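You operate a simulated robot arm through the tools that you are given. There is no shell and no other tool. Be economical: measure what you need, move in short steps, check, and stop when the job is done.

The job below is to be done with a simulated robot arm. You get a single attempt, and the scene is never put back.

Task
Bag the small pillow at the push bar and get the press ready.
Fine: push bar back; power and heater on, dials as they are, drawer pulled out, green lamp lit.

The check looks at the end state, three seconds after you hand in, the way a careful person would. Anything else that was tipped, shoved, dropped, spilled or broken makes it a failure.

Robot
A 6-joint arm with a fingered hand on a trunk, on a base that drives. Base frame: it is fixed to the floor where the robot stands at the start and does not move with it; the origin is under the middle of the robot, x ahead of it, y to its left, z up. Units: cm, degrees, N and s.
Its first joint turns from -166.0 to 166.0 degrees. Places, roughly: bag bundle [100, 100, 125]; black power switch [60, -40, 90]; green lamp [80, -50, 110]; green press button [50, -40, 90]; grey push bar [60, 80, 80]; heat dial [70, -60, 90]; orange heater switch [60, -60, 90]; press drawer [70, -100, 80]; pressure dial [70, -40, 90]; red press button [50, -60, 90]. Payload 2.3 kg.
The tool frame sits at the grasp point between the pads (the TCP): z along the fingers, y along the line on which they close. The tips reach 2.2 cm beyond it. Largest opening 11.2 cm; the body of the gripper starts 6 cm behind the TCP. The gripper is a hand of 3 fingers: y runs from the thumb to the fingers, the wrist lies at [0, 0, -21.8] in the tool frame, and closing takes about 1.5 s.
Orientation is that of the tool frame in the base frame, as a unit quaternion [w, x, y, z]. With the fingers straight down and closing along the base's y, the tool's x points along the base's -x, its y along +y and its z along -z.

Tools
- The arm moves only by the tool play_rows. Its argument "increments" is a list of rows, each an object (a shift or turn left out is 0, a gripper value left out holds the last) with "linear": the shift along the base's x, y, z in cm, a list of three; "dr": the turn, a rotation vector about the base's x, y, z in degrees, a list of three. In form: [{"linear": [tx, ty, tz], "dr": [rx, ry, rz]}, ...]. A call has 1 to 10 rows; each row is the pose to reach, as a shift and turn from the pose commanded when the call began. "claw" is the gripper command, from -1 (shut) to 1 (fully open), values between in proportion, set as the call begins (left out, the last holds). Each row takes 0.2 s and may step no farther than 5 cm and 8.6 degrees from the row before; otherwise, or with a gripper value out of range, the whole call is refused. Where a pose cannot be reached the arm comes as near as it can. A force on the tool above 40 N (or 10 N above the force at the start of the call, whichever is more), or a blocked arm, ends the call early, and 0.2 s more pass. The fingers move at their own pace (about 7.2 cm/s each) and stop on an object; they squeeze with about 27 N. The grip force told is the motor's: it shows also when the fingers shut on nothing. Time passes only in rows, and 0.2 s behind the last, so rows that repeat a pose let the fingers close. It gives the time, the measured TCP pose, the force on the tool (base axes), the opening and the grip force at its end, in the units of the frame above (readings bear some noise), with the torque about the TCP (base axes, N m) and any sound that the robot's microphone picked up.
- Cameras (640 x 400 px; columns grow to the right, rows downward): "scene" is now at [2.28, 13.63, 153.28]; the picture's right is [0.11, -0.99, 0.00], its down [-0.80, -0.09, -0.59] and it looks along [0.58, 0.06, -0.81] (base axes); focal length 239 px, centre (320, 200). "wrist" rides on the gripper at [6.6, 0.3, -8] in the tool frame; the picture's right is [-0.05, 1.00, 0.00], its down [-0.77, -0.04, -0.64] and it looks along [-0.63, -0.03, 0.77] (tool axes); focal length 275 px, centre (320, 200). There is no depth. A picture from a camera that has moved, and an enlarged one, comes with that camera's place and axes in the base frame and with its lens. The place of the scene camera against the robot may be out by one fixed shift of up to 2.5 cm in any direction.
- grab_frame(camera): a new picture of that camera. No time passes.
- move_column(by): slides the trunk up (or, below 0, down) by that many cm; the arm and the scene camera ride with it, the base frame stays. It gives what a move gives, with no picture.
- steer(legs): drives the robot by 1 to 6 legs, each [ahead, left, turn to the left] in cm, cm and degrees, along the robot's own axes; the way and the turn of a leg run together, so that a leg with both is an arc; at most 150 cm and 180 degrees a leg. The arm and the cameras ride along, it lands a little off, and it stops where it bumps. It gives what a move gives.
- set_fingers(finger1, finger2, thumb_bend): sets how far each is bent, from 0 (flat) to 1 (curled in); at 0.3 the hand is open as for a grip, at 0.7 the pads meet at the TCP. One left out holds its place. A second passes; each finger stops where it meets its share of the squeeze, and holds until it gets a number again. A gripper value or a shape takes the hand back. It gives what a move gives, with no picture; readings hold the bend of each and the force on the fingers (four entries, about 0 where the hand has none), thumb and palm.
- hand_shape(shape): the hand has 3 fingers and takes this shape, open, in about a second: jaw (thumb against the fingers, like two jaws); tri (thumb and two fingers); tip (a fingertip pinch); poke (one finger out to press); point (the index stretched); flat (the hand flat); cup (the hand cupped); fist (a fist). The gripper value then closes the fingers along that shape, each until it touches; the sizes above hold for jaw. It gives what a move gives, with no picture.
- pan_tilt(pan, tilt): turns the head with the scene camera to pan (to the left, within 155 degrees either way) and tilt (down, from -29 to 69), counted from straight ahead of the robot. It gives what a move gives.
- close_up(camera, box): a new picture of the part [left, top, right, bottom] of that camera's present view, enlarged. No time passes.
- finish_job(): hands the job in; it is judged then, once.

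Go step by step. Nothing tells you exact positions but the pictures and the camera data: compare them with the known pose of the tool, close in by small moves and look again before you grip or let go. The budget is 120 turns and 90 pictures, counting those below and the enlarged ones. Unless the task says otherwise, let go and move clear before handing in, and close with one line.

The tools are called after "Emit:" as a command line: name --argument value ..., lists and objects as JSON in quotes. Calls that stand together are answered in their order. play_rows: Moves the arm, as the interface text tells. Its arguments: {"type":"object","properties":{"increments":{"type":"array","items":{"type":"object","properties":{"linear":{"type":"array","items":{"type":"number"}},"dr":{"type":"array","items":{"type":"number"}}}}},"claw":{"type":"number"}},"required":["increments"]} The other tools are called the same way: move_column (by) slides the trunk up or down; hand_shape (shape) gives the hand a shape; set_fingers (finger1, finger2, thumb_bend) moves the fingers one by one; steer (legs) drives the base; pan_tilt (pan, tilt) turns the head that bears the scene camera; grab_frame (camera) takes a picture; close_up (camera, box) takes an enlarged picture of a part of a camera's view; finish_job () hands the job in.

At the start:

```text
t: 0.0
position: [27.37, -9.34, 121.67]
orientation: [0.002, 0.001, 1.0, 0.0]
contact_force: [-0.2, 0.6, 0.3]
ft_torque: [-0.01, 0.01, 0.02]
opening: 11.2
gripper_force: 0.0
shape: jaw
bend: [0.3, 0.3, 0.3]
finger forces: [0.0, 0.0, 0.0, 0.0, 0.1, 0.1]
trunk travel left (down, up): [-45.7, 13.3]
robot x, y, heading: [0.21, -0.2, -0.1]
head pan, tilt: [6.2, 54.0]
```

scene: 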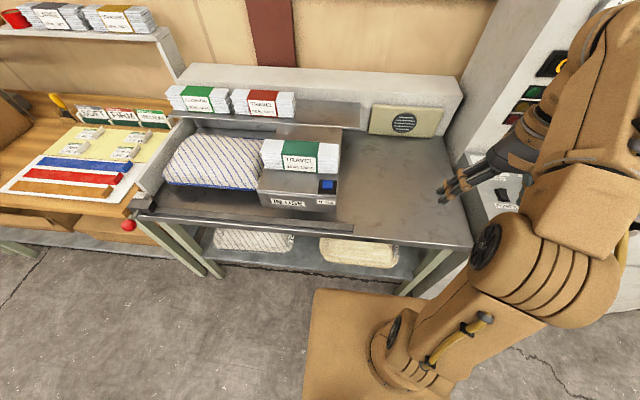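
wrist: 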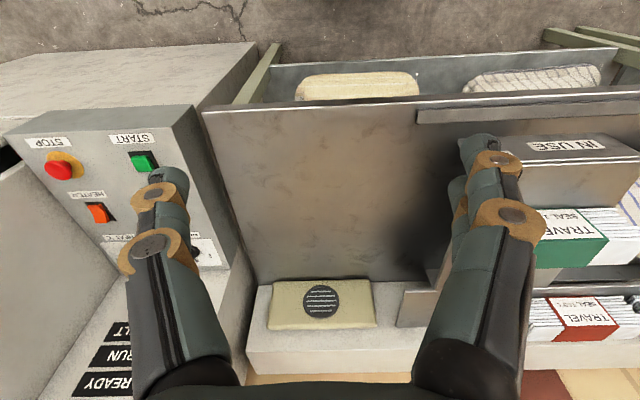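

I see a workbench with a pillow in a tray on the left, bundles of bags labelled, and a press with switches to the right. I'll look closer before moving.

Emit:
close_up --camera "scene" --box '[120, 60, 480, 285]'

Emit:
close_up --camera "scene" --box '[0, 60, 200, 240]'

Emit:
pan_tilt --pan -50 --tilt 40

Emit:
grab_frame --camera "scene"

```text
1.78 times, centred on (300, 172) of scene
camera zoom: at [2.28, 13.63, 153.28], right [0.11, -0.99, 0.0], down [-0.8, -0.09, -0.59], along [0.58, 0.06, -0.81], focal length 424 px, centre (356, 249)
```

zoom: 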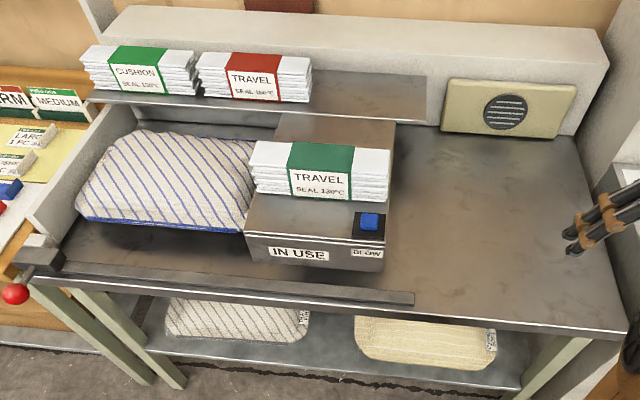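

```text
2.22 times, centred on (100, 150) of scene
camera zoom: at [2.28, 13.63, 153.28], right [0.11, -0.99, 0.0], down [-0.8, -0.09, -0.59], along [0.58, 0.06, -0.81], focal length 530 px, centre (809, 311)
```

zoom: 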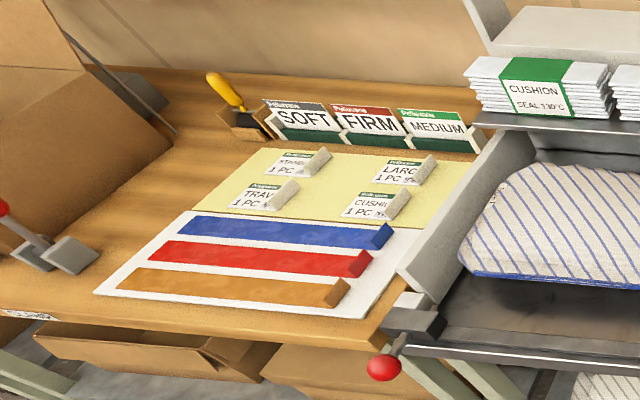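

```text
t: 1.2
position: [27.4, -9.32, 121.72]
orientation: [0.002, 0.001, 1.0, 0.0]
contact_force: [-0.3, -0.7, 0.4]
ft_torque: [-0.02, -0.02, 0.03]
opening: 11.15
gripper_force: 0.2
shape: jaw
bend: [0.3, 0.3, 0.3]
finger forces: [0.1, 0.0, 0.1, 0.0, 0.0, 0.0]
trunk travel left (down, up): [-45.7, 13.3]
robot x, y, heading: [-0.26, -0.1, -0.1]
head pan, tilt: [-50.0, 40.0]
```

```text
85 pictures are left
camera scene: at [0.47, 6.33, 155.22], right [-0.77, -0.64, 0.0], down [-0.41, 0.49, -0.77], along [0.49, -0.59, -0.64], focal length 239 px, centre (320, 200)
```

scene: 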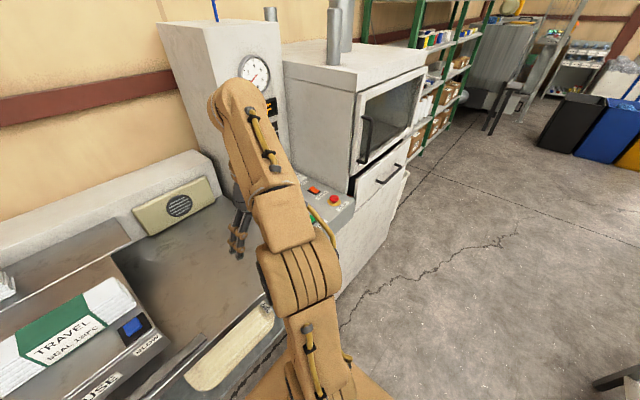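

The push bar has a red knob at the table's front left, and it slides along a front rail toward the chute with the "IN USE" bags. I'll look around more: order cards to the left and the press control panel.

Emit:
pan_tilt --pan 40 --tilt 35

Emit:
grab_frame --camera "scene"

Emit:
close_up --camera "wrist" --box '[0, 100, 260, 400]'

```text
t: 2.9
position: [27.4, -9.34, 121.62]
orientation: [0.002, 0.001, 1.0, -0.001]
contact_force: [0.1, -0.5, 0.4]
ft_torque: [-0.03, 0.01, 0.01]
opening: 11.18
gripper_force: 0.1
shape: jaw
bend: [0.3, 0.3, 0.3]
finger forces: [0.0, 0.1, 0.0, 0.0, 0.0, 0.0]
trunk travel left (down, up): [-45.7, 13.3]
robot x, y, heading: [0.02, -0.0, -0.2]
head pan, tilt: [40.0, 35.0]
```

```text
84 pictures are left
camera scene: at [1.75, 18.5, 155.98], right [0.64, -0.77, 0.0], down [-0.44, -0.37, -0.82], along [0.63, 0.53, -0.57], focal length 239 px, centre (320, 200)
```

scene: 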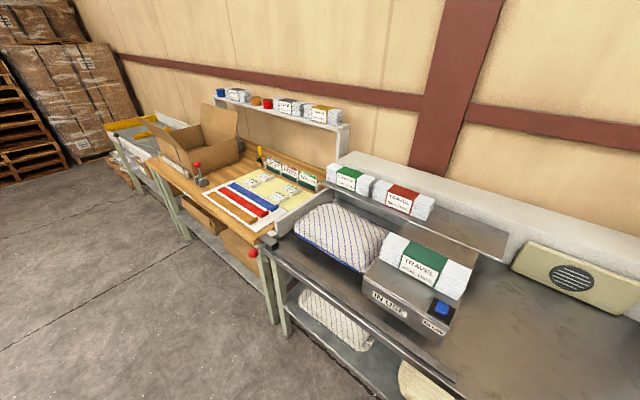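

```text
1.33 times, centred on (130, 250) of wrist
camera zoom: at [20.83, -9.01, 129.71], right [0.05, 1.0, 0.0], down [0.77, -0.04, 0.64], along [0.64, -0.03, -0.77], focal length 367 px, centre (573, 133)
```

zoom: 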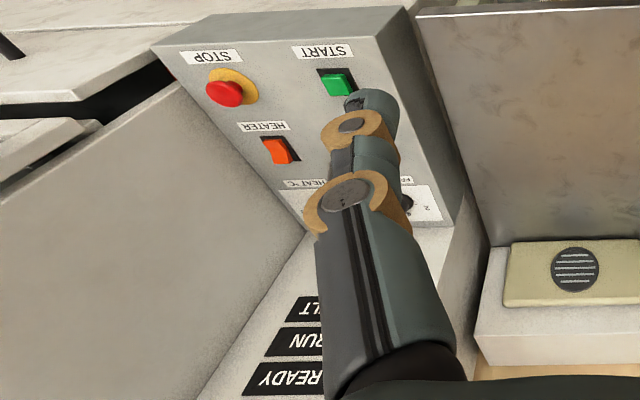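

Next I'll drive left, parallel to the table, to see the push bar and chute up close.

Emit:
steer --legs '[[0, 45, 0]]'

Emit:
pan_tilt --pan 10 --tilt 50

Emit:
grab_frame --camera "scene"

Emit:
grab_frame --camera "wrist"

```text
t: 5.6
position: [27.31, 35.31, 121.68]
orientation: [0.002, 0.0, 1.0, 0.0]
contact_force: [0.8, 0.8, 0.0]
ft_torque: [0.01, 0.01, -0.03]
opening: 11.19
gripper_force: 0.1
shape: jaw
bend: [0.3, 0.3, 0.3]
finger forces: [0.1, 0.1, 0.1, 0.0, 0.1, 0.1]
trunk travel left (down, up): [-45.7, 13.3]
robot x, y, heading: [0.03, 44.28, -0.1]
head pan, tilt: [40.0, 35.0]
```

```text
t: 6.5
position: [27.45, 35.28, 121.65]
orientation: [0.003, 0.0, 1.0, 0.0]
contact_force: [0.1, -0.9, 1.1]
ft_torque: [-0.04, -0.01, -0.01]
opening: 11.2
gripper_force: 0.1
shape: jaw
bend: [0.3, 0.3, 0.3]
finger forces: [0.0, 0.0, 0.0, 0.0, 0.0, 0.0]
trunk travel left (down, up): [-45.7, 13.3]
robot x, y, heading: [-0.05, 44.73, 0.1]
head pan, tilt: [10.0, 50.0]
```

```text
82 pictures are left
camera scene: at [2.53, 58.71, 153.81], right [0.18, -0.98, 0.0], down [-0.75, -0.13, -0.64], along [0.63, 0.11, -0.77], focal length 239 px, centre (320, 200)
```

scene: 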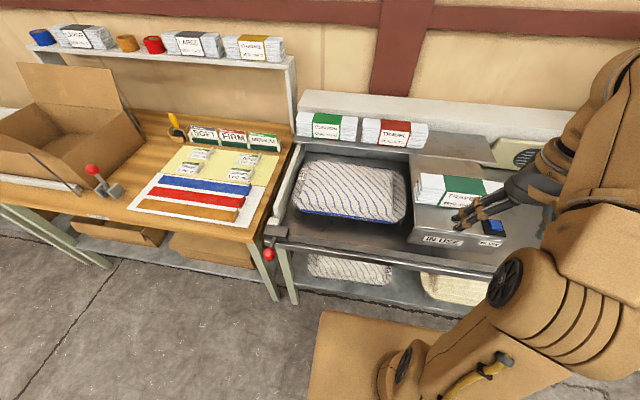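

```text
81 pictures are left
camera wrist: at [20.81, 35.54, 129.71], right [0.05, 1.0, 0.0], down [0.77, -0.04, 0.64], along [0.64, -0.03, -0.77], focal length 275 px, centre (320, 200)
```

wrist: 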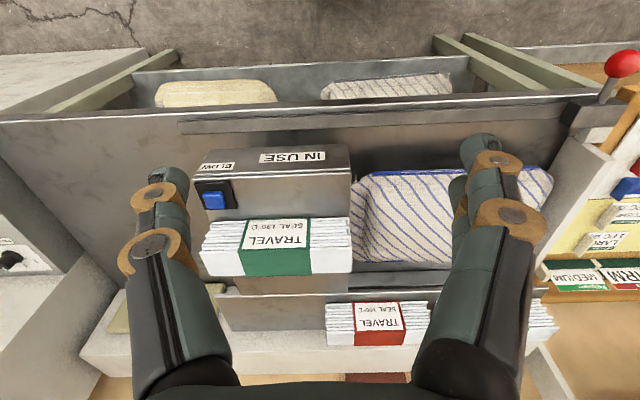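

Emit:
close_up --camera "scene" --box '[250, 100, 530, 300]'

Emit:
close_up --camera "scene" --box '[0, 0, 300, 220]'

Emit:
close_up --camera "wrist" --box '[170, 130, 570, 350]'

```text
2.00 times, centred on (390, 200) of scene
camera zoom: at [2.53, 58.71, 153.81], right [0.18, -0.98, 0.0], down [-0.75, -0.13, -0.64], along [0.63, 0.11, -0.77], focal length 477 px, centre (180, 200)
```

zoom: 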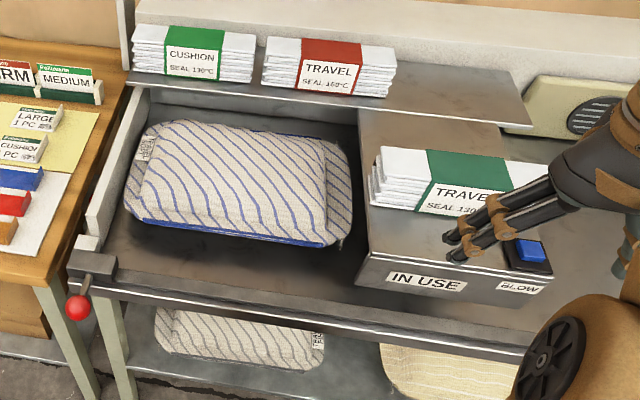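

```text
1.82 times, centred on (150, 110) of scene
camera zoom: at [2.53, 58.71, 153.81], right [0.18, -0.98, 0.0], down [-0.75, -0.13, -0.64], along [0.63, 0.11, -0.77], focal length 434 px, centre (629, 364)
```

zoom: 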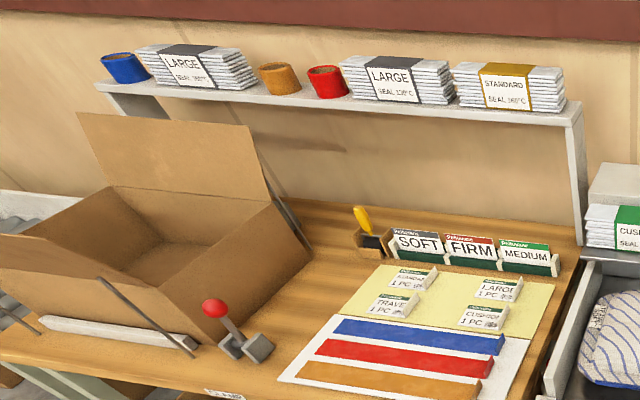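

```text
1.60 times, centred on (370, 240) of wrist
camera zoom: at [20.81, 35.54, 129.71], right [0.05, 1.0, 0.0], down [0.77, -0.04, 0.64], along [0.64, -0.03, -0.77], focal length 440 px, centre (240, 136)
```

zoom: 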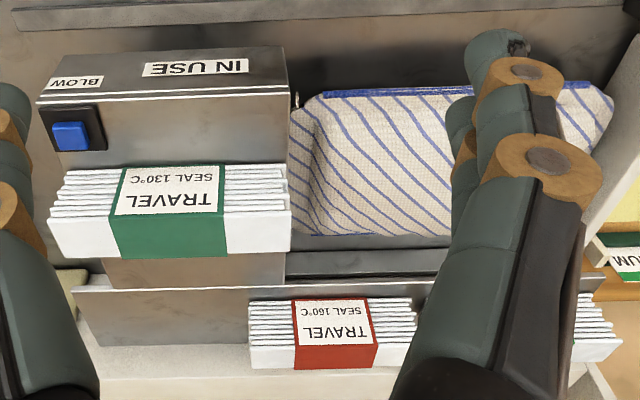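

There are two kinds of TRAVEL bag (130 °C and 160 °C), so I need to read the heat dial. I'll drive over to the press panel.

Emit:
steer --legs '[[0, -85, 0]]'

Emit:
grab_frame --camera "wrist"

Emit:
pan_tilt --pan 10 --tilt 40

Emit:
grab_frame --camera "scene"

```text
t: 11.1
position: [27.34, -49.82, 121.65]
orientation: [0.002, 0.002, 1.0, 0.0]
contact_force: [0.3, 0.4, 0.0]
ft_torque: [0.0, 0.02, -0.01]
opening: 11.18
gripper_force: 0.0
shape: jaw
bend: [0.3, 0.3, 0.3]
finger forces: [0.0, 0.0, 0.0, 0.1, 0.0, 0.0]
trunk travel left (down, up): [-45.7, 13.3]
robot x, y, heading: [-0.21, -39.96, -0.3]
head pan, tilt: [10.0, 50.0]
```

```text
77 pictures are left
camera wrist: at [20.73, -49.5, 129.71], right [0.05, 1.0, 0.0], down [0.77, -0.04, 0.64], along [0.64, -0.03, -0.77], focal length 275 px, centre (320, 200)
```

wrist: 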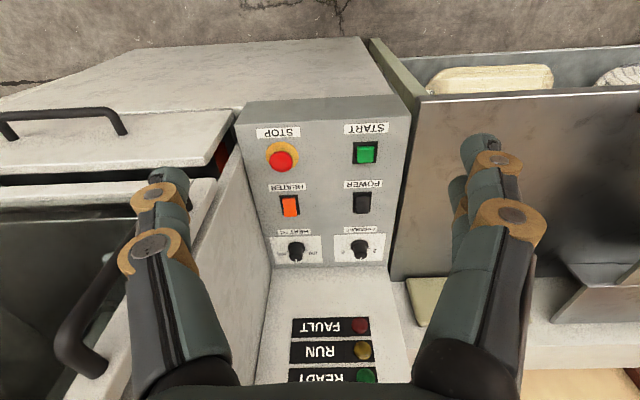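

```text
t: 11.8
position: [27.44, -49.86, 121.76]
orientation: [0.001, 0.002, 1.0, 0.0]
contact_force: [0.5, 0.4, 0.4]
ft_torque: [-0.03, 0.03, -0.01]
opening: 11.18
gripper_force: 0.0
shape: jaw
bend: [0.3, 0.3, 0.3]
finger forces: [0.0, 0.0, 0.0, 0.0, 0.1, 0.0]
trunk travel left (down, up): [-45.7, 13.3]
robot x, y, heading: [0.04, -40.38, -0.6]
head pan, tilt: [10.0, 40.0]
```

```text
76 pictures are left
camera scene: at [3.33, -26.09, 155.21], right [0.17, -0.99, 0.0], down [-0.63, -0.11, -0.77], along [0.75, 0.13, -0.64], focal length 239 px, centre (320, 200)
```

scene: 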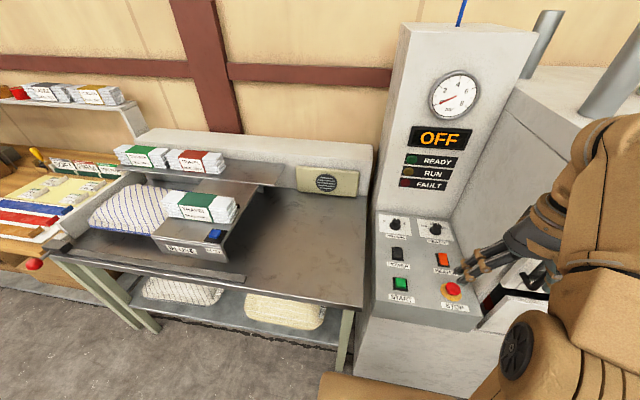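

Emit:
close_up --camera "wrist" --box '[235, 170, 415, 280]'

Emit:
close_up --camera "scene" --box '[360, 60, 520, 320]'

```text
3.56 times, centred on (325, 225) of wrist
camera zoom: at [20.72, -49.47, 129.71], right [0.05, 1.0, 0.0], down [0.77, -0.04, 0.64], along [0.64, -0.03, -0.77], focal length 979 px, centre (302, 111)
```

zoom: 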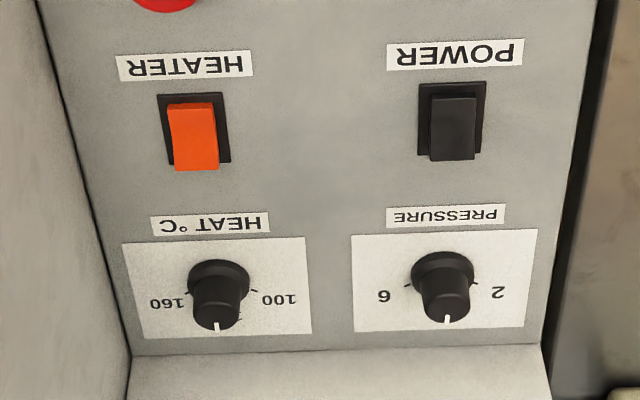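

```text
1.54 times, centred on (440, 190) of scene
camera zoom: at [3.33, -26.09, 155.21], right [0.17, -0.99, 0.0], down [-0.63, -0.11, -0.77], along [0.75, 0.13, -0.64], focal length 367 px, centre (135, 215)
```

zoom: 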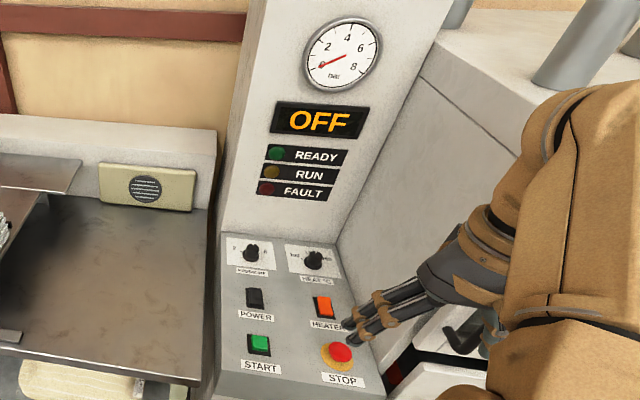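

The heat dial points midway, at about 130 °C, so the TRAVEL 130 °C bundle in use matches and no swap is needed. Now I'll turn the hand half round, so that the wrist camera sits above it when it tilts forward.

Emit:
play_rows --increments '[{"dr": [0, 0, 8.5]}, {"dr": [0, 0, 17]}, {"dr": [0, 0, 25.5]}, {"dr": [0, 0, 34]}, {"dr": [0, 0, 42.5]}, {"dr": [0, 0, 51]}, {"dr": [0, 0, 59.5]}, {"dr": [0, 0, 68]}, {"dr": [0, 0, 76.5]}, {"dr": [0, 0, 85]}]'

Emit:
play_rows --increments '[{"dr": [0, 0, 8.5]}, {"dr": [0, 0, 17]}, {"dr": [0, 0, 25.5]}, {"dr": [0, 0, 34]}, {"dr": [0, 0, 42.5]}, {"dr": [0, 0, 51]}, {"dr": [0, 0, 59.5]}, {"dr": [0, 0, 68]}, {"dr": [0, 0, 76.5]}, {"dr": [0, 0, 85]}]'

Emit:
play_rows --increments '[{"dr": [0, 0, 5]}, {"dr": [0, 0, 10]}]'

```text
t: 14.0
position: [22.95, -31.58, 109.48]
orientation: [0.003, -0.669, 0.743, -0.009]
contact_force: [0.3, 0.4, 0.2]
ft_torque: [0.02, 0.01, -0.02]
opening: 11.19
gripper_force: 0.0
shape: jaw
bend: [0.3, 0.3, 0.3]
finger forces: [0.0, 0.0, 0.1, 0.0, 0.0, 0.0]
out of reach, approached as far as the arm can: row 1, 2, 3, 4, 5, 6, 7, 8, 9, 10
trunk travel left (down, up): [-45.7, 13.3]
robot x, y, heading: [-0.28, -40.4, -0.2]
head pan, tilt: [10.0, 40.0]
```

```text
t: 16.2
position: [3.02, -28.93, 102.54]
orientation: [-0.005, 0.996, -0.093, 0.006]
contact_force: [0.8, -0.4, 0.7]
ft_torque: [0.01, -0.02, 0.0]
opening: 11.19
gripper_force: 0.0
shape: jaw
bend: [0.3, 0.3, 0.3]
finger forces: [0.1, 0.0, 0.0, 0.0, 0.0, 0.0]
out of reach, approached as far as the arm can: row 1, 2, 3, 4, 5, 6, 7, 8, 9, 10
trunk travel left (down, up): [-45.7, 13.3]
robot x, y, heading: [0.0, -40.14, -0.3]
head pan, tilt: [10.0, 40.0]
```

```text
t: 16.8
position: [0.37, -29.25, 102.03]
orientation: [0.0, 1.0, -0.001, 0.0]
contact_force: [1.0, 1.0, 0.5]
ft_torque: [0.01, -0.01, 0.02]
opening: 11.19
gripper_force: 0.1
shape: jaw
bend: [0.3, 0.3, 0.3]
finger forces: [0.0, 0.0, 0.0, 0.1, 0.0, 0.1]
out of reach, approached as far as the arm can: row 1, 2
trunk travel left (down, up): [-45.7, 13.3]
robot x, y, heading: [0.01, -40.36, -0.2]
head pan, tilt: [10.0, 40.0]
```

The hand turned but the arm pulled in toward its axis. I'll try to bring it forward again in this orientation.

Emit:
play_rows --increments '[{"linear": [4, -1, 3]}, {"linear": [8, -2, 6]}, {"linear": [12, -3, 9]}, {"linear": [16, -4, 12]}, {"linear": [20, -5, 15]}, {"linear": [24, -6, 17]}, {"linear": [27, -8, 18]}]'

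Emit:
grab_frame --camera "scene"

```text
refused: row 1 steps farther than a row can; nothing moved
```

```text
73 pictures are left
camera scene: at [3.33, -26.08, 155.22], right [0.17, -0.99, 0.0], down [-0.63, -0.11, -0.77], along [0.75, 0.13, -0.64], focal length 239 px, centre (320, 200)
```

scene: 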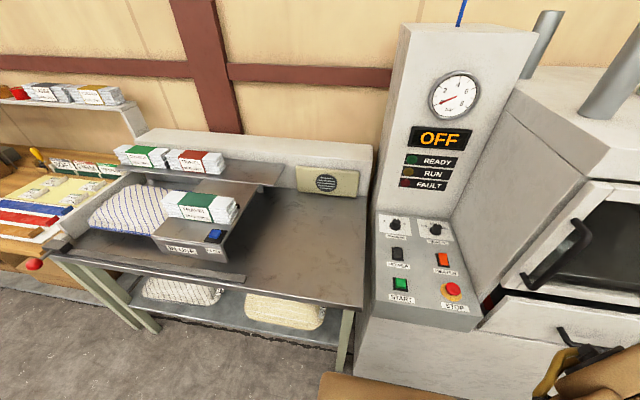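

The first step was just over 5 cm, so I'll use shorter ones.

Emit:
play_rows --increments '[{"linear": [4, -1, 2]}, {"linear": [8, -2, 4]}, {"linear": [12, -3, 6]}, {"linear": [16, -4, 8]}, {"linear": [20, -5, 10]}, {"linear": [23, -6, 12]}, {"linear": [25, -7, 14]}]'

```text
t: 17.5
position: [1.16, -33.53, 105.32]
orientation: [-0.01, 1.0, -0.001, -0.006]
contact_force: [-24.6, 37.9, -4.8]
ft_torque: [-0.27, -0.23, -0.37]
opening: 7.99
gripper_force: 0.1
shape: jaw
bend: [0.4, 0.31, 0.3]
finger forces: [0.1, 0.1, 0.1, 0.0, 0.1, 0.1]
out of reach, approached as far as the arm can: row 1, 2, 3
trunk travel left (down, up): [-45.7, 13.3]
robot x, y, heading: [-0.3, -40.36, 0.0]
head pan, tilt: [10.0, 40.0]
stopped in row 3: the force on the tool passed its limit at 95 N (the readings are from after the stop); the commanded pose is now the measured one
```

The fingers touched the robot's own trunk. I'll back off and undo the turn.

Emit:
play_rows --increments '[{"linear": [-0.5, 3, 0]}, {"linear": [-1, 5, 0]}]'

Emit:
play_rows --increments '[{"linear": [2, 0, 1], "dr": [0, 0, -8.5]}, {"linear": [4, 0, 2], "dr": [0, 0, -17]}, {"linear": [6, 0, 3], "dr": [0, 0, -25.5]}, {"linear": [8, 0, 4], "dr": [0, 0, -34]}, {"linear": [10, 0, 5], "dr": [0, 0, -42.5]}, {"linear": [12, 0, 6], "dr": [0, 0, -51]}, {"linear": [14, 0, 7], "dr": [0, 0, -59.5]}, {"linear": [16, 0, 8], "dr": [0, 0, -68]}, {"linear": [18, 0, 9], "dr": [0, 0, -76.5]}, {"linear": [20, 0, 10], "dr": [0, 0, -85]}]'

```text
t: 18.1
position: [-0.6, -29.01, 104.78]
orientation: [-0.006, 1.0, -0.004, -0.003]
contact_force: [0.0, -0.7, 0.3]
ft_torque: [-0.02, 0.02, 0.02]
opening: 11.19
gripper_force: 0.2
shape: jaw
bend: [0.3, 0.3, 0.3]
finger forces: [0.0, 0.0, 0.1, 0.0, 0.1, 0.1]
out of reach, approached as far as the arm can: row 1, 2
trunk travel left (down, up): [-45.7, 13.3]
robot x, y, heading: [0.11, -40.39, 0.2]
head pan, tilt: [10.0, 40.0]
```

```text
t: 20.3
position: [18.23, -27.65, 113.8]
orientation: [-0.009, 0.735, -0.679, 0.002]
contact_force: [0.1, 0.1, -0.5]
ft_torque: [-0.02, 0.0, -0.01]
opening: 11.19
gripper_force: 0.0
shape: jaw
bend: [0.3, 0.3, 0.3]
finger forces: [0.0, 0.0, 0.0, 0.0, 0.0, 0.0]
out of reach, approached as far as the arm can: row 1, 2, 3, 4, 5, 6, 7, 8, 9, 10
trunk travel left (down, up): [-45.7, 13.3]
robot x, y, heading: [-0.26, -40.37, 0.0]
head pan, tilt: [10.0, 40.0]
```

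Now I'll finish undoing the turn, bringing the hand forward.

Emit:
play_rows --increments '[{"linear": [1, -0.5, 1], "dr": [0, 0, -8.5]}, {"linear": [2, -1, 2], "dr": [0, 0, -17]}, {"linear": [3, -2, 3], "dr": [0, 0, -25.5]}, {"linear": [4, -3, 4], "dr": [0, 0, -34]}, {"linear": [5, -5, 5], "dr": [0, 0, -42.5]}, {"linear": [6, -7, 6], "dr": [0, 0, -51]}, {"linear": [7, -9, 7], "dr": [0, 0, -59.5]}, {"linear": [8, -11, 8], "dr": [0, 0, -68]}, {"linear": [9, -14, 8], "dr": [0, 0, -76.5]}, {"linear": [9.5, -18, 8], "dr": [0, 0, -85]}]'

Emit:
play_rows --increments '[{"linear": [0, -2, 0], "dr": [0, 0, -5]}, {"linear": [0, -4, 0], "dr": [0, 0, -10]}]'

```text
t: 22.5
position: [27.89, -45.81, 122.03]
orientation: [0.006, -0.084, 0.996, -0.006]
contact_force: [0.1, -0.6, -0.8]
ft_torque: [0.03, -0.02, 0.0]
opening: 11.16
gripper_force: 0.1
shape: jaw
bend: [0.3, 0.3, 0.3]
finger forces: [0.0, 0.0, 0.0, 0.1, 0.0, 0.1]
trunk travel left (down, up): [-45.7, 13.3]
robot x, y, heading: [0.01, -40.4, -0.3]
head pan, tilt: [10.0, 40.0]
```

```text
t: 23.1
position: [27.95, -49.65, 121.96]
orientation: [0.006, 0.003, 1.0, -0.007]
contact_force: [0.5, 0.4, -0.4]
ft_torque: [-0.01, 0.0, -0.03]
opening: 11.18
gripper_force: 0.0
shape: jaw
bend: [0.3, 0.3, 0.3]
finger forces: [0.0, 0.0, 0.0, 0.0, 0.0, 0.1]
trunk travel left (down, up): [-45.7, 13.3]
robot x, y, heading: [0.04, -40.32, 0.0]
head pan, tilt: [10.0, 40.0]
```

Now I'll tilt the hand forward to test how far it reaches.

Emit:
play_rows --increments '[{"linear": [2.5, 0.5, 0], "dr": [0, -8, 0]}, {"linear": [5, 1, 0], "dr": [0, -16, 0]}, {"linear": [8, 1.5, 0], "dr": [0, -24, 0]}, {"linear": [11, 2, 0], "dr": [0, -32, 0]}, {"linear": [13, 2.5, 0], "dr": [0, -40, 0]}, {"linear": [15, 3, 0], "dr": [0, -48, 0]}, {"linear": [17, 3, 0], "dr": [0, -56, 0]}]'

Emit:
grab_frame --camera "scene"

Emit:
grab_frame --camera "wrist"

```text
t: 24.7
position: [44.91, -46.72, 121.87]
orientation: [0.474, 0.006, 0.88, -0.004]
contact_force: [0.8, 0.7, 0.1]
ft_torque: [0.01, -0.02, 0.01]
opening: 11.19
gripper_force: 0.1
shape: jaw
bend: [0.3, 0.3, 0.3]
finger forces: [0.0, 0.0, 0.0, 0.1, 0.0, 0.1]
trunk travel left (down, up): [-45.7, 13.3]
robot x, y, heading: [0.24, -40.75, -0.2]
head pan, tilt: [10.0, 40.0]
```

```text
72 pictures are left
camera scene: at [3.35, -26.1, 155.22], right [0.17, -0.99, 0.0], down [-0.63, -0.11, -0.77], along [0.75, 0.13, -0.64], focal length 239 px, centre (320, 200)
```

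scene: 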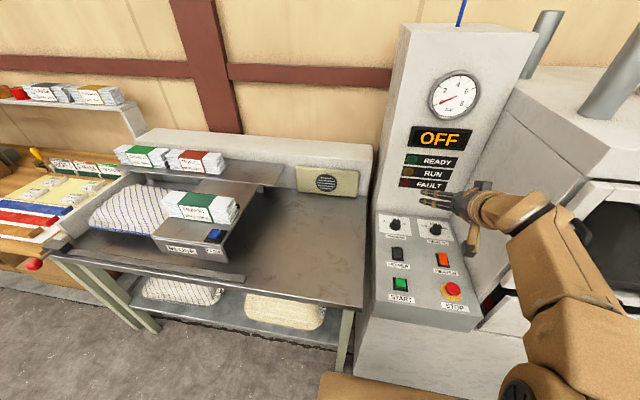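

```text
71 pictures are left
camera wrist: at [34.63, -46.2, 120.78], right [0.04, 1.0, 0.04], down [-0.11, -0.03, 0.99], along [0.99, -0.04, 0.11], focal length 275 px, centre (320, 200)
```

wrist: 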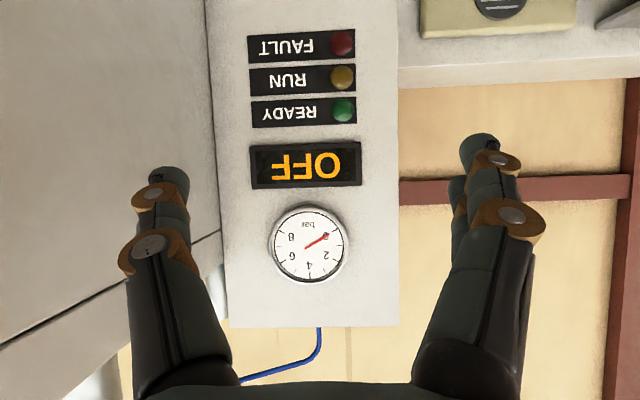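

The tilted tool reaches well. Next I'll set the poke shape, test further forward and look at where the fingertip is.

Emit:
hand_shape --shape "poke"

Emit:
play_rows --increments '[{"linear": [2, 0, -2]}, {"linear": [4, 0, -4]}]'

Emit:
close_up --camera "scene" --box '[360, 140, 520, 320]'

Emit:
grab_frame --camera "wrist"

```text
t: 25.6
position: [44.96, -46.62, 121.89]
orientation: [0.474, 0.005, 0.88, -0.004]
contact_force: [0.2, 0.4, -0.6]
ft_torque: [0.0, 0.02, 0.02]
opening: 0.0
gripper_force: 0.0
shape: poke
bend: [1.0, 1.0, 0.46]
finger forces: [0.0, 0.0, 0.1, 0.0, 0.1, 0.1]
trunk travel left (down, up): [-45.7, 13.3]
robot x, y, heading: [-0.25, -40.67, -0.3]
head pan, tilt: [10.0, 40.0]
```

```text
t: 26.2
position: [49.01, -46.56, 117.85]
orientation: [0.473, 0.005, 0.881, -0.004]
contact_force: [-0.5, -0.8, -0.2]
ft_torque: [0.01, -0.03, 0.0]
opening: 0.0
gripper_force: 0.0
shape: poke
bend: [1.0, 1.0, 0.46]
finger forces: [0.0, 0.0, 0.0, 0.0, 0.1, 0.0]
trunk travel left (down, up): [-45.7, 13.3]
robot x, y, heading: [-0.25, -40.44, -0.1]
head pan, tilt: [10.0, 40.0]
```

```text
2.22 times, centred on (440, 230) of scene
camera zoom: at [3.39, -26.1, 155.22], right [0.17, -0.99, 0.0], down [-0.63, -0.11, -0.77], along [0.75, 0.13, -0.64], focal length 530 px, centre (53, 133)
```

zoom: 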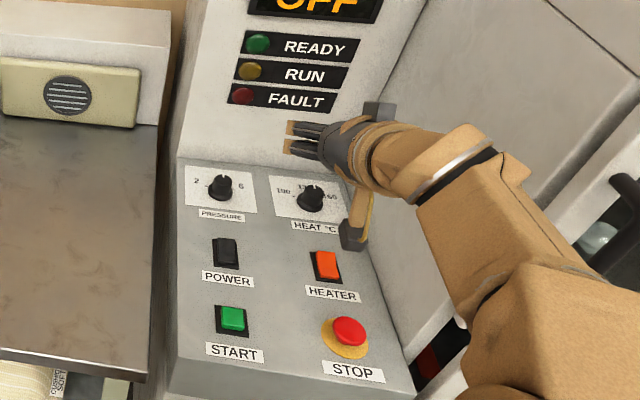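

```text
69 pictures are left
camera wrist: at [38.66, -46.22, 116.76], right [0.04, 1.0, 0.04], down [-0.11, -0.03, 0.99], along [0.99, -0.04, 0.1], focal length 275 px, centre (320, 200)
```

wrist: 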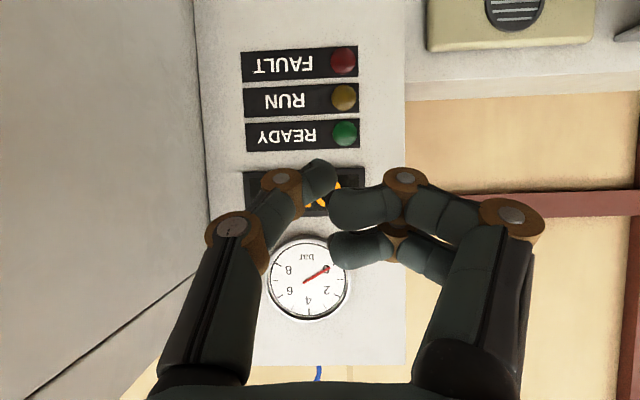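

The thumb tip now sits near the TCP line and works as a poker. I'll zoom in on the rockers to see which end is raised.

Emit:
close_up --camera "scene" --box '[380, 235, 470, 291]'

Emit:
move_column --by -12

Emit:
grab_frame --camera "scene"

Emit:
grab_frame --camera "wrist"

```text
7.11 times, centred on (425, 263) of scene
camera zoom: at [3.39, -26.1, 155.22], right [0.17, -0.99, 0.0], down [-0.63, -0.11, -0.77], along [0.75, 0.13, -0.64], focal length 1697 px, centre (-427, -248)
```

zoom: 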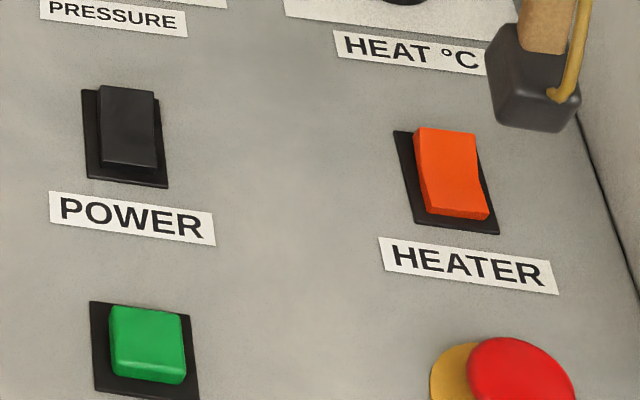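

```text
t: 27.7
position: [48.93, -46.69, 105.94]
orientation: [0.474, 0.005, 0.88, -0.004]
contact_force: [0.0, 0.3, -0.6]
ft_torque: [0.01, -0.01, 0.01]
opening: 0.02
gripper_force: 0.1
shape: poke
bend: [1.0, 1.0, 0.46]
finger forces: [0.0, 0.0, 0.1, 0.0, 0.0, 0.1]
trunk travel left (down, up): [-33.7, 25.3]
robot x, y, heading: [0.08, -40.7, -0.3]
head pan, tilt: [10.0, 40.0]
```

```text
67 pictures are left
camera scene: at [3.33, -26.1, 143.22], right [0.17, -0.99, 0.0], down [-0.63, -0.11, -0.77], along [0.75, 0.13, -0.64], focal length 239 px, centre (320, 200)
```

scene: 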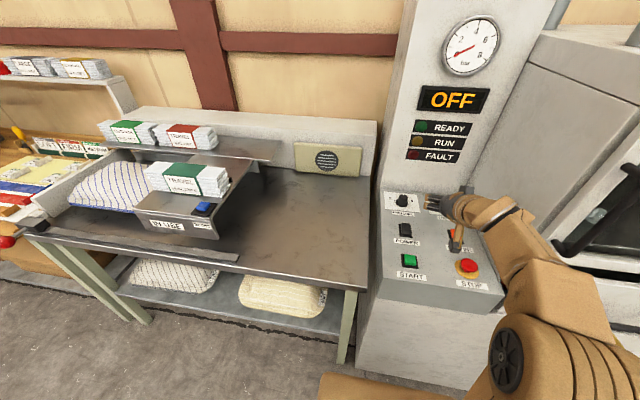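

```text
66 pictures are left
camera wrist: at [38.61, -46.22, 104.81], right [0.04, 1.0, 0.04], down [-0.11, -0.03, 0.99], along [0.99, -0.04, 0.11], focal length 275 px, centre (320, 200)
```

wrist: 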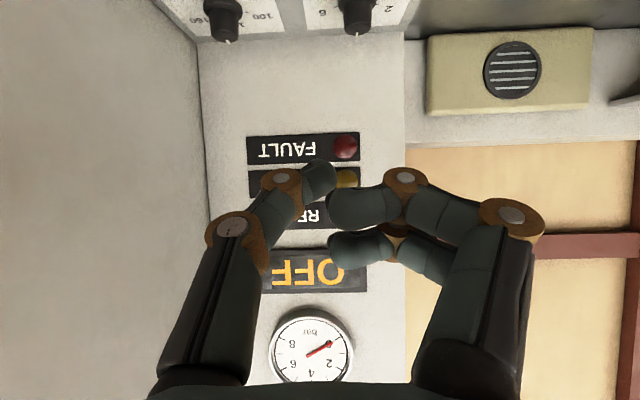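

I'll reduce the tilt to about 40° and line up over the power switch, still well above it.

Emit:
play_rows --increments '[{"linear": [0.5, 1, 0], "dr": [0, 8, 0]}, {"linear": [1, 2.5, 0], "dr": [0, 16, 0]}, {"linear": [1, 3.5, -3], "dr": [0, 20, 0]}]'

Emit:
grab_frame --camera "wrist"

Emit:
close_up --camera "scene" --box '[360, 150, 520, 300]'

```text
t: 28.5
position: [49.9, -43.09, 102.9]
orientation: [0.313, 0.004, 0.95, -0.006]
contact_force: [0.1, -0.1, -0.8]
ft_torque: [0.0, 0.02, -0.03]
opening: 0.02
gripper_force: 0.1
shape: poke
bend: [1.0, 1.0, 0.46]
finger forces: [0.1, 0.0, 0.0, 0.1, 0.0, 0.1]
trunk travel left (down, up): [-33.7, 25.3]
robot x, y, heading: [0.03, -40.37, -0.1]
head pan, tilt: [10.0, 40.0]
```

```text
65 pictures are left
camera wrist: at [39.9, -42.71, 105.4], right [0.05, 1.0, 0.02], down [0.24, -0.03, 0.97], along [0.97, -0.04, -0.24], focal length 275 px, centre (320, 200)
```

wrist: 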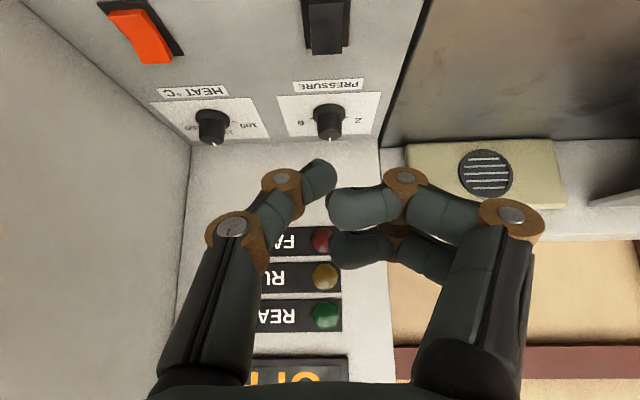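

```text
2.67 times, centred on (440, 225) of scene
camera zoom: at [3.36, -26.08, 143.22], right [0.17, -0.99, 0.0], down [-0.63, -0.11, -0.77], along [0.75, 0.13, -0.64], focal length 636 px, centre (0, 133)
```

zoom: 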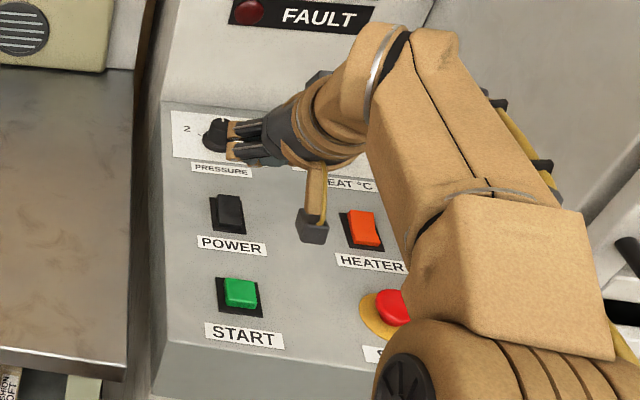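

From two wrist views I put the power switch near (57, -43, 88). I'll hover just above it and look again.

Emit:
play_rows --increments '[{"linear": [1, 0.2, -3]}, {"linear": [2.5, 0.3, -6]}, {"linear": [4, 0.3, -8.5]}]'

Emit:
grab_frame --camera "wrist"

Emit:
close_up --camera "scene" --box '[360, 150, 520, 300]'

```text
t: 29.3
position: [53.97, -42.8, 94.3]
orientation: [0.314, 0.003, 0.95, -0.005]
contact_force: [-0.2, -1.4, -0.9]
ft_torque: [-0.02, 0.0, -0.04]
opening: 0.0
gripper_force: 0.0
shape: poke
bend: [1.0, 1.0, 0.46]
finger forces: [0.1, 0.0, 0.0, 0.1, 0.0, 0.1]
trunk travel left (down, up): [-33.7, 25.3]
robot x, y, heading: [-0.23, -40.09, -0.2]
head pan, tilt: [10.0, 40.0]
```

```text
63 pictures are left
camera wrist: at [43.89, -42.39, 96.88], right [0.05, 1.0, 0.02], down [0.24, -0.03, 0.97], along [0.97, -0.04, -0.24], focal length 275 px, centre (320, 200)
```

wrist: 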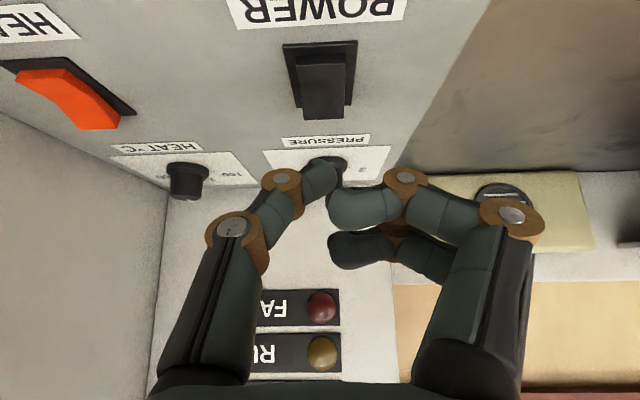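

```text
2.67 times, centred on (440, 225) of scene
camera zoom: at [3.39, -26.09, 143.22], right [0.17, -0.99, 0.0], down [-0.63, -0.11, -0.77], along [0.75, 0.13, -0.64], focal length 636 px, centre (0, 133)
```

zoom: 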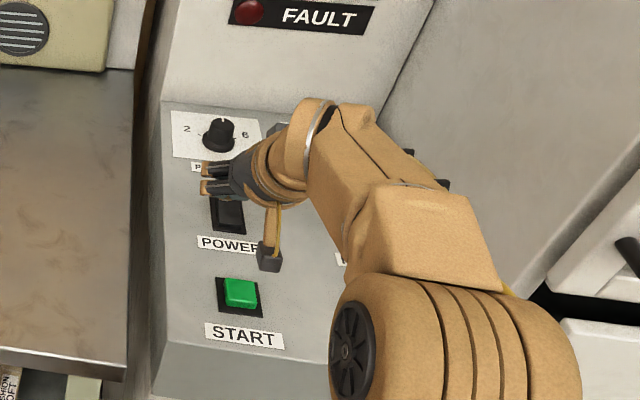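

The switch centre now works out to about (58.7, -42.8, 85.4), with its far end raised. The curled knuckles may stick out as far as the thumb, so I'll compare the "point" shape.

Emit:
hand_shape --shape "point"

Emit:
grab_frame --camera "wrist"

Emit:
close_up --camera "scene" --box '[360, 150, 520, 300]'

```text
t: 30.2
position: [53.93, -42.74, 94.47]
orientation: [0.314, 0.004, 0.949, -0.005]
contact_force: [0.0, 0.5, -0.3]
ft_torque: [-0.04, 0.0, -0.02]
opening: 0.0
gripper_force: 0.0
shape: point
bend: [0.27, 1.0, 0.5]
finger forces: [0.1, 0.0, 0.1, 0.1, 0.1, 0.0]
trunk travel left (down, up): [-33.7, 25.3]
robot x, y, heading: [-0.26, -40.59, -0.1]
head pan, tilt: [10.0, 40.0]
```

```text
61 pictures are left
camera wrist: at [43.84, -42.4, 96.95], right [0.05, 1.0, 0.02], down [0.24, -0.03, 0.97], along [0.97, -0.04, -0.24], focal length 275 px, centre (320, 200)
```

wrist: 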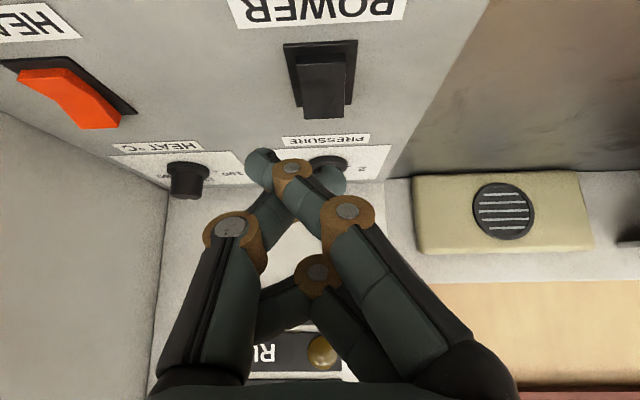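

```text
2.67 times, centred on (440, 225) of scene
camera zoom: at [3.34, -26.09, 143.22], right [0.17, -0.99, 0.0], down [-0.63, -0.11, -0.77], along [0.75, 0.13, -0.64], focal length 636 px, centre (0, 133)
```

zoom: 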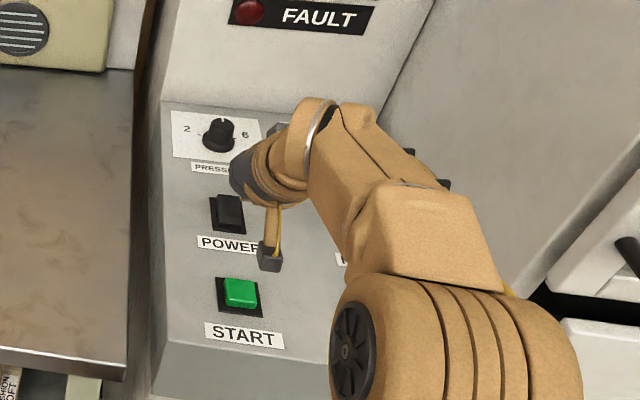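

Poke is the better shape, since its thumb tip leads the knuckles by about 2 cm. I'll return to it and press the far end of the power rocker.

Emit:
hand_shape --shape "poke"

Emit:
play_rows --increments '[{"linear": [1.5, -0.2, -2]}, {"linear": [2.8, -0.2, -3.8]}]'

Emit:
grab_frame --camera "wrist"

```text
t: 31.1
position: [53.91, -42.94, 94.51]
orientation: [0.314, 0.003, 0.949, -0.005]
contact_force: [-0.5, -0.7, -0.3]
ft_torque: [-0.03, -0.03, 0.02]
opening: 0.0
gripper_force: 0.0
shape: poke
bend: [0.99, 1.0, 1.0]
finger forces: [0.1, 0.1, 0.0, 0.0, 0.0, 0.1]
trunk travel left (down, up): [-33.7, 25.3]
robot x, y, heading: [-0.37, -40.63, -0.2]
head pan, tilt: [10.0, 40.0]
```

```text
t: 31.7
position: [56.71, -42.94, 90.71]
orientation: [0.314, 0.004, 0.95, -0.004]
contact_force: [-0.3, 0.6, -0.7]
ft_torque: [-0.02, 0.01, -0.02]
opening: 0.01
gripper_force: 0.0
shape: poke
bend: [0.99, 1.0, 1.0]
finger forces: [0.0, 0.0, 0.1, 0.0, 0.1, 0.0]
trunk travel left (down, up): [-33.7, 25.3]
robot x, y, heading: [-0.54, -40.38, -0.4]
head pan, tilt: [10.0, 40.0]
```

```text
59 pictures are left
camera wrist: at [46.73, -42.59, 93.11], right [0.05, 1.0, 0.02], down [0.24, -0.03, 0.97], along [0.97, -0.04, -0.24], focal length 275 px, centre (320, 200)
```

wrist: 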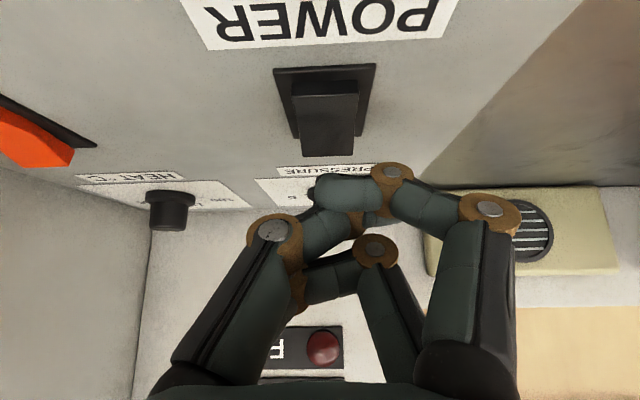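

The fingers got tangled, so I'll back off a little and set them one by one: fingers curled, thumb out.

Emit:
play_rows --increments '[{"linear": [-1.5, 0, 2]}, {"linear": [-2.5, 0, 4]}]'

Emit:
set_fingers --finger1 0.3 --finger2 0.3 --thumb_bend 0.2

Emit:
set_fingers --finger1 1 --finger2 1

Emit:
set_fingers --thumb_bend 0.46

Emit:
grab_frame --camera "wrist"

```text
t: 32.3
position: [54.16, -42.97, 94.66]
orientation: [0.314, 0.005, 0.949, -0.005]
contact_force: [-1.0, 0.7, 0.2]
ft_torque: [-0.02, -0.01, 0.02]
opening: 0.0
gripper_force: 0.1
shape: poke
bend: [0.99, 1.0, 1.0]
finger forces: [0.0, 0.0, 0.0, 0.0, 0.1, 0.0]
trunk travel left (down, up): [-33.7, 25.3]
robot x, y, heading: [-0.09, -40.26, -0.4]
head pan, tilt: [10.0, 40.0]
```

```text
t: 33.3
position: [54.13, -43.05, 94.57]
orientation: [0.313, 0.004, 0.95, -0.005]
contact_force: [-0.5, 0.5, -0.4]
ft_torque: [0.02, 0.03, 0.03]
opening: 11.54
gripper_force: 0.0
shape: fingers
bend: [0.3, 0.9, 0.2]
finger forces: [0.0, 0.0, 0.0, 0.1, 0.0, 0.0]
trunk travel left (down, up): [-33.7, 25.3]
robot x, y, heading: [-0.35, -40.1, -0.2]
head pan, tilt: [10.0, 40.0]
```

```text
t: 34.3
position: [54.24, -43.05, 94.56]
orientation: [0.314, 0.004, 0.949, -0.005]
contact_force: [0.9, 0.5, 0.8]
ft_torque: [0.01, 0.0, 0.03]
opening: 4.81
gripper_force: 0.0
shape: fingers
bend: [1.0, 0.94, 0.2]
finger forces: [0.0, 0.0, 0.1, 0.0, 0.0, 0.0]
trunk travel left (down, up): [-33.7, 25.3]
robot x, y, heading: [-0.06, -40.48, -0.2]
head pan, tilt: [10.0, 40.0]
```

```text
t: 35.3
position: [54.18, -42.98, 94.55]
orientation: [0.315, 0.004, 0.949, -0.005]
contact_force: [1.0, -0.4, -0.6]
ft_torque: [0.0, 0.0, 0.05]
opening: 3.58
gripper_force: 0.1
shape: fingers
bend: [1.0, 0.97, 0.46]
finger forces: [0.0, 0.0, 0.0, 0.0, 0.0, 0.0]
trunk travel left (down, up): [-33.7, 25.3]
robot x, y, heading: [-0.37, -40.75, -0.3]
head pan, tilt: [10.0, 40.0]
```

```text
58 pictures are left
camera wrist: at [44.13, -42.62, 97.11], right [0.05, 1.0, 0.02], down [0.24, -0.03, 0.97], along [0.97, -0.04, -0.24], focal length 275 px, centre (320, 200)
```

wrist: 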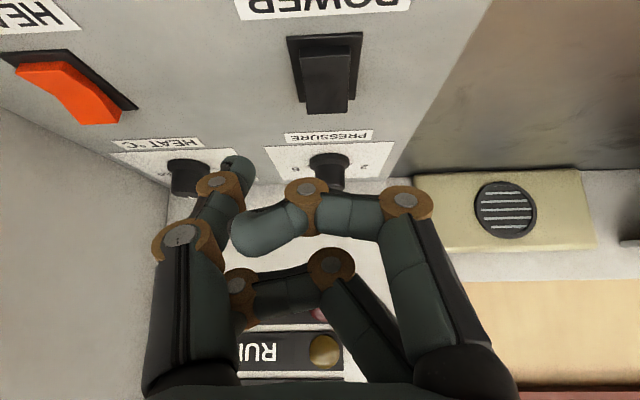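

The thumb tip is now clear, sitting about 3.2 cm to the robot's right of the TCP. I'll shift left by that much and approach the rocker.

Emit:
play_rows --increments '[{"linear": [0, 3.3, 0]}, {"linear": [2.3, 3.3, -3]}, {"linear": [3, 3.3, -4]}]'

Emit:
grab_frame --camera "wrist"

```text
t: 36.1
position: [57.24, -39.67, 90.44]
orientation: [0.314, 0.005, 0.95, -0.005]
contact_force: [-0.5, 0.5, -0.4]
ft_torque: [-0.03, 0.03, -0.02]
opening: 3.62
gripper_force: 0.0
shape: fingers
bend: [1.0, 0.97, 0.46]
finger forces: [0.0, 0.0, 0.0, 0.1, 0.0, 0.0]
trunk travel left (down, up): [-33.7, 25.3]
robot x, y, heading: [-0.52, -40.38, -0.3]
head pan, tilt: [10.0, 40.0]
```

```text
57 pictures are left
camera wrist: at [47.15, -39.29, 93.02], right [0.05, 1.0, 0.02], down [0.24, -0.03, 0.97], along [0.97, -0.04, -0.24], focal length 275 px, centre (320, 200)
```

wrist: 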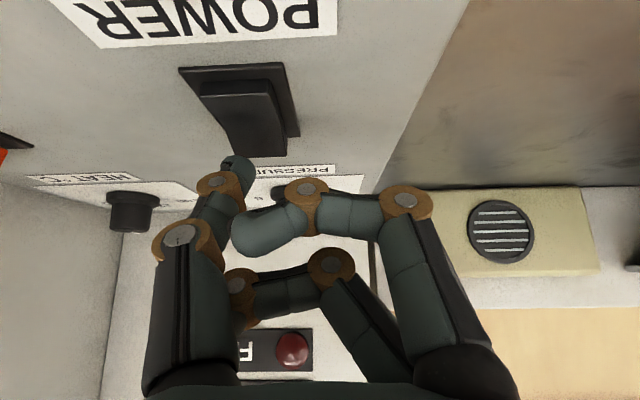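

The tip is about 2.5 cm from the rocker's raised end. I'll press down in small steps.

Emit:
play_rows --increments '[{"linear": [0.7, 0.5, -1]}, {"linear": [1.2, 0.5, -1.8]}, {"linear": [1.5, 0.5, -2.4]}, {"linear": [1.8, 0.5, -2.9]}]'

Emit:
grab_frame --camera "wrist"

```text
t: 36.9
position: [58.81, -39.03, 89.31]
orientation: [0.326, 0.001, 0.945, -0.007]
contact_force: [2.3, 0.7, 26.1]
ft_torque: [-1.03, -0.41, 0.1]
opening: 3.63
gripper_force: 12.5
shape: fingers
bend: [1.0, 0.97, 0.47]
finger forces: [0.0, 0.0, 0.0, 0.1, 24.9, 0.0]
trunk travel left (down, up): [-33.7, 25.3]
robot x, y, heading: [-0.19, -40.57, 0.0]
head pan, tilt: [10.0, 40.0]
stopped in row 4: the force on the tool passed its limit at 45 N (the readings are from after the stop); the commanded pose is now the measured one
```

```text
56 pictures are left
camera wrist: at [48.63, -38.76, 91.52], right [0.04, 1.0, 0.02], down [0.21, -0.02, 0.98], along [0.98, -0.04, -0.22], focal length 275 px, centre (320, 200)
```

wrist: 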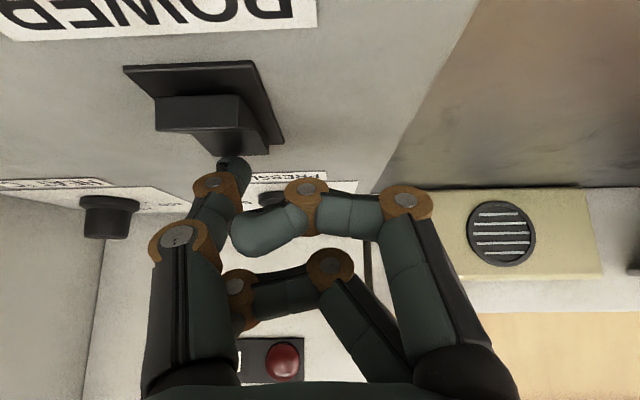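

The rocker appears to have tipped over. I'll back off and check the display.

Emit:
play_rows --increments '[{"linear": [-1, 0, 2]}, {"linear": [-2, 0, 5]}, {"linear": [-3, 0, 8]}]'

Emit:
grab_frame --camera "scene"

```text
t: 37.7
position: [55.72, -39.21, 96.72]
orientation: [0.319, 0.003, 0.948, -0.006]
contact_force: [0.7, 1.3, 0.0]
ft_torque: [-0.01, 0.02, -0.01]
opening: 3.6
gripper_force: 0.1
shape: fingers
bend: [1.0, 0.97, 0.46]
finger forces: [0.0, 0.1, 0.0, 0.0, 0.0, 0.0]
trunk travel left (down, up): [-33.7, 25.3]
robot x, y, heading: [-0.05, -40.42, -0.0]
head pan, tilt: [10.0, 40.0]
```

```text
55 pictures are left
camera scene: at [3.27, -26.09, 143.21], right [0.17, -0.99, 0.0], down [-0.63, -0.11, -0.77], along [0.76, 0.13, -0.64], focal length 239 px, centre (320, 200)
```

scene: 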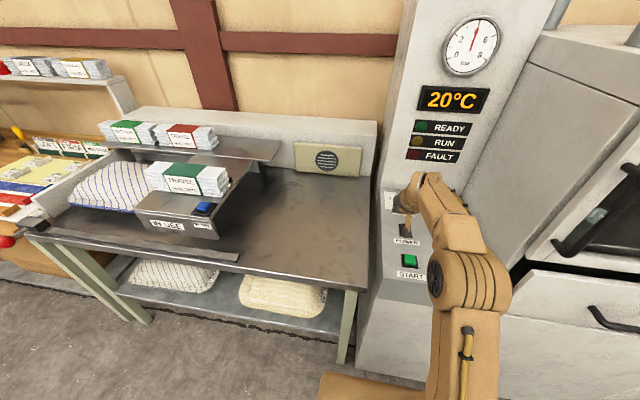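

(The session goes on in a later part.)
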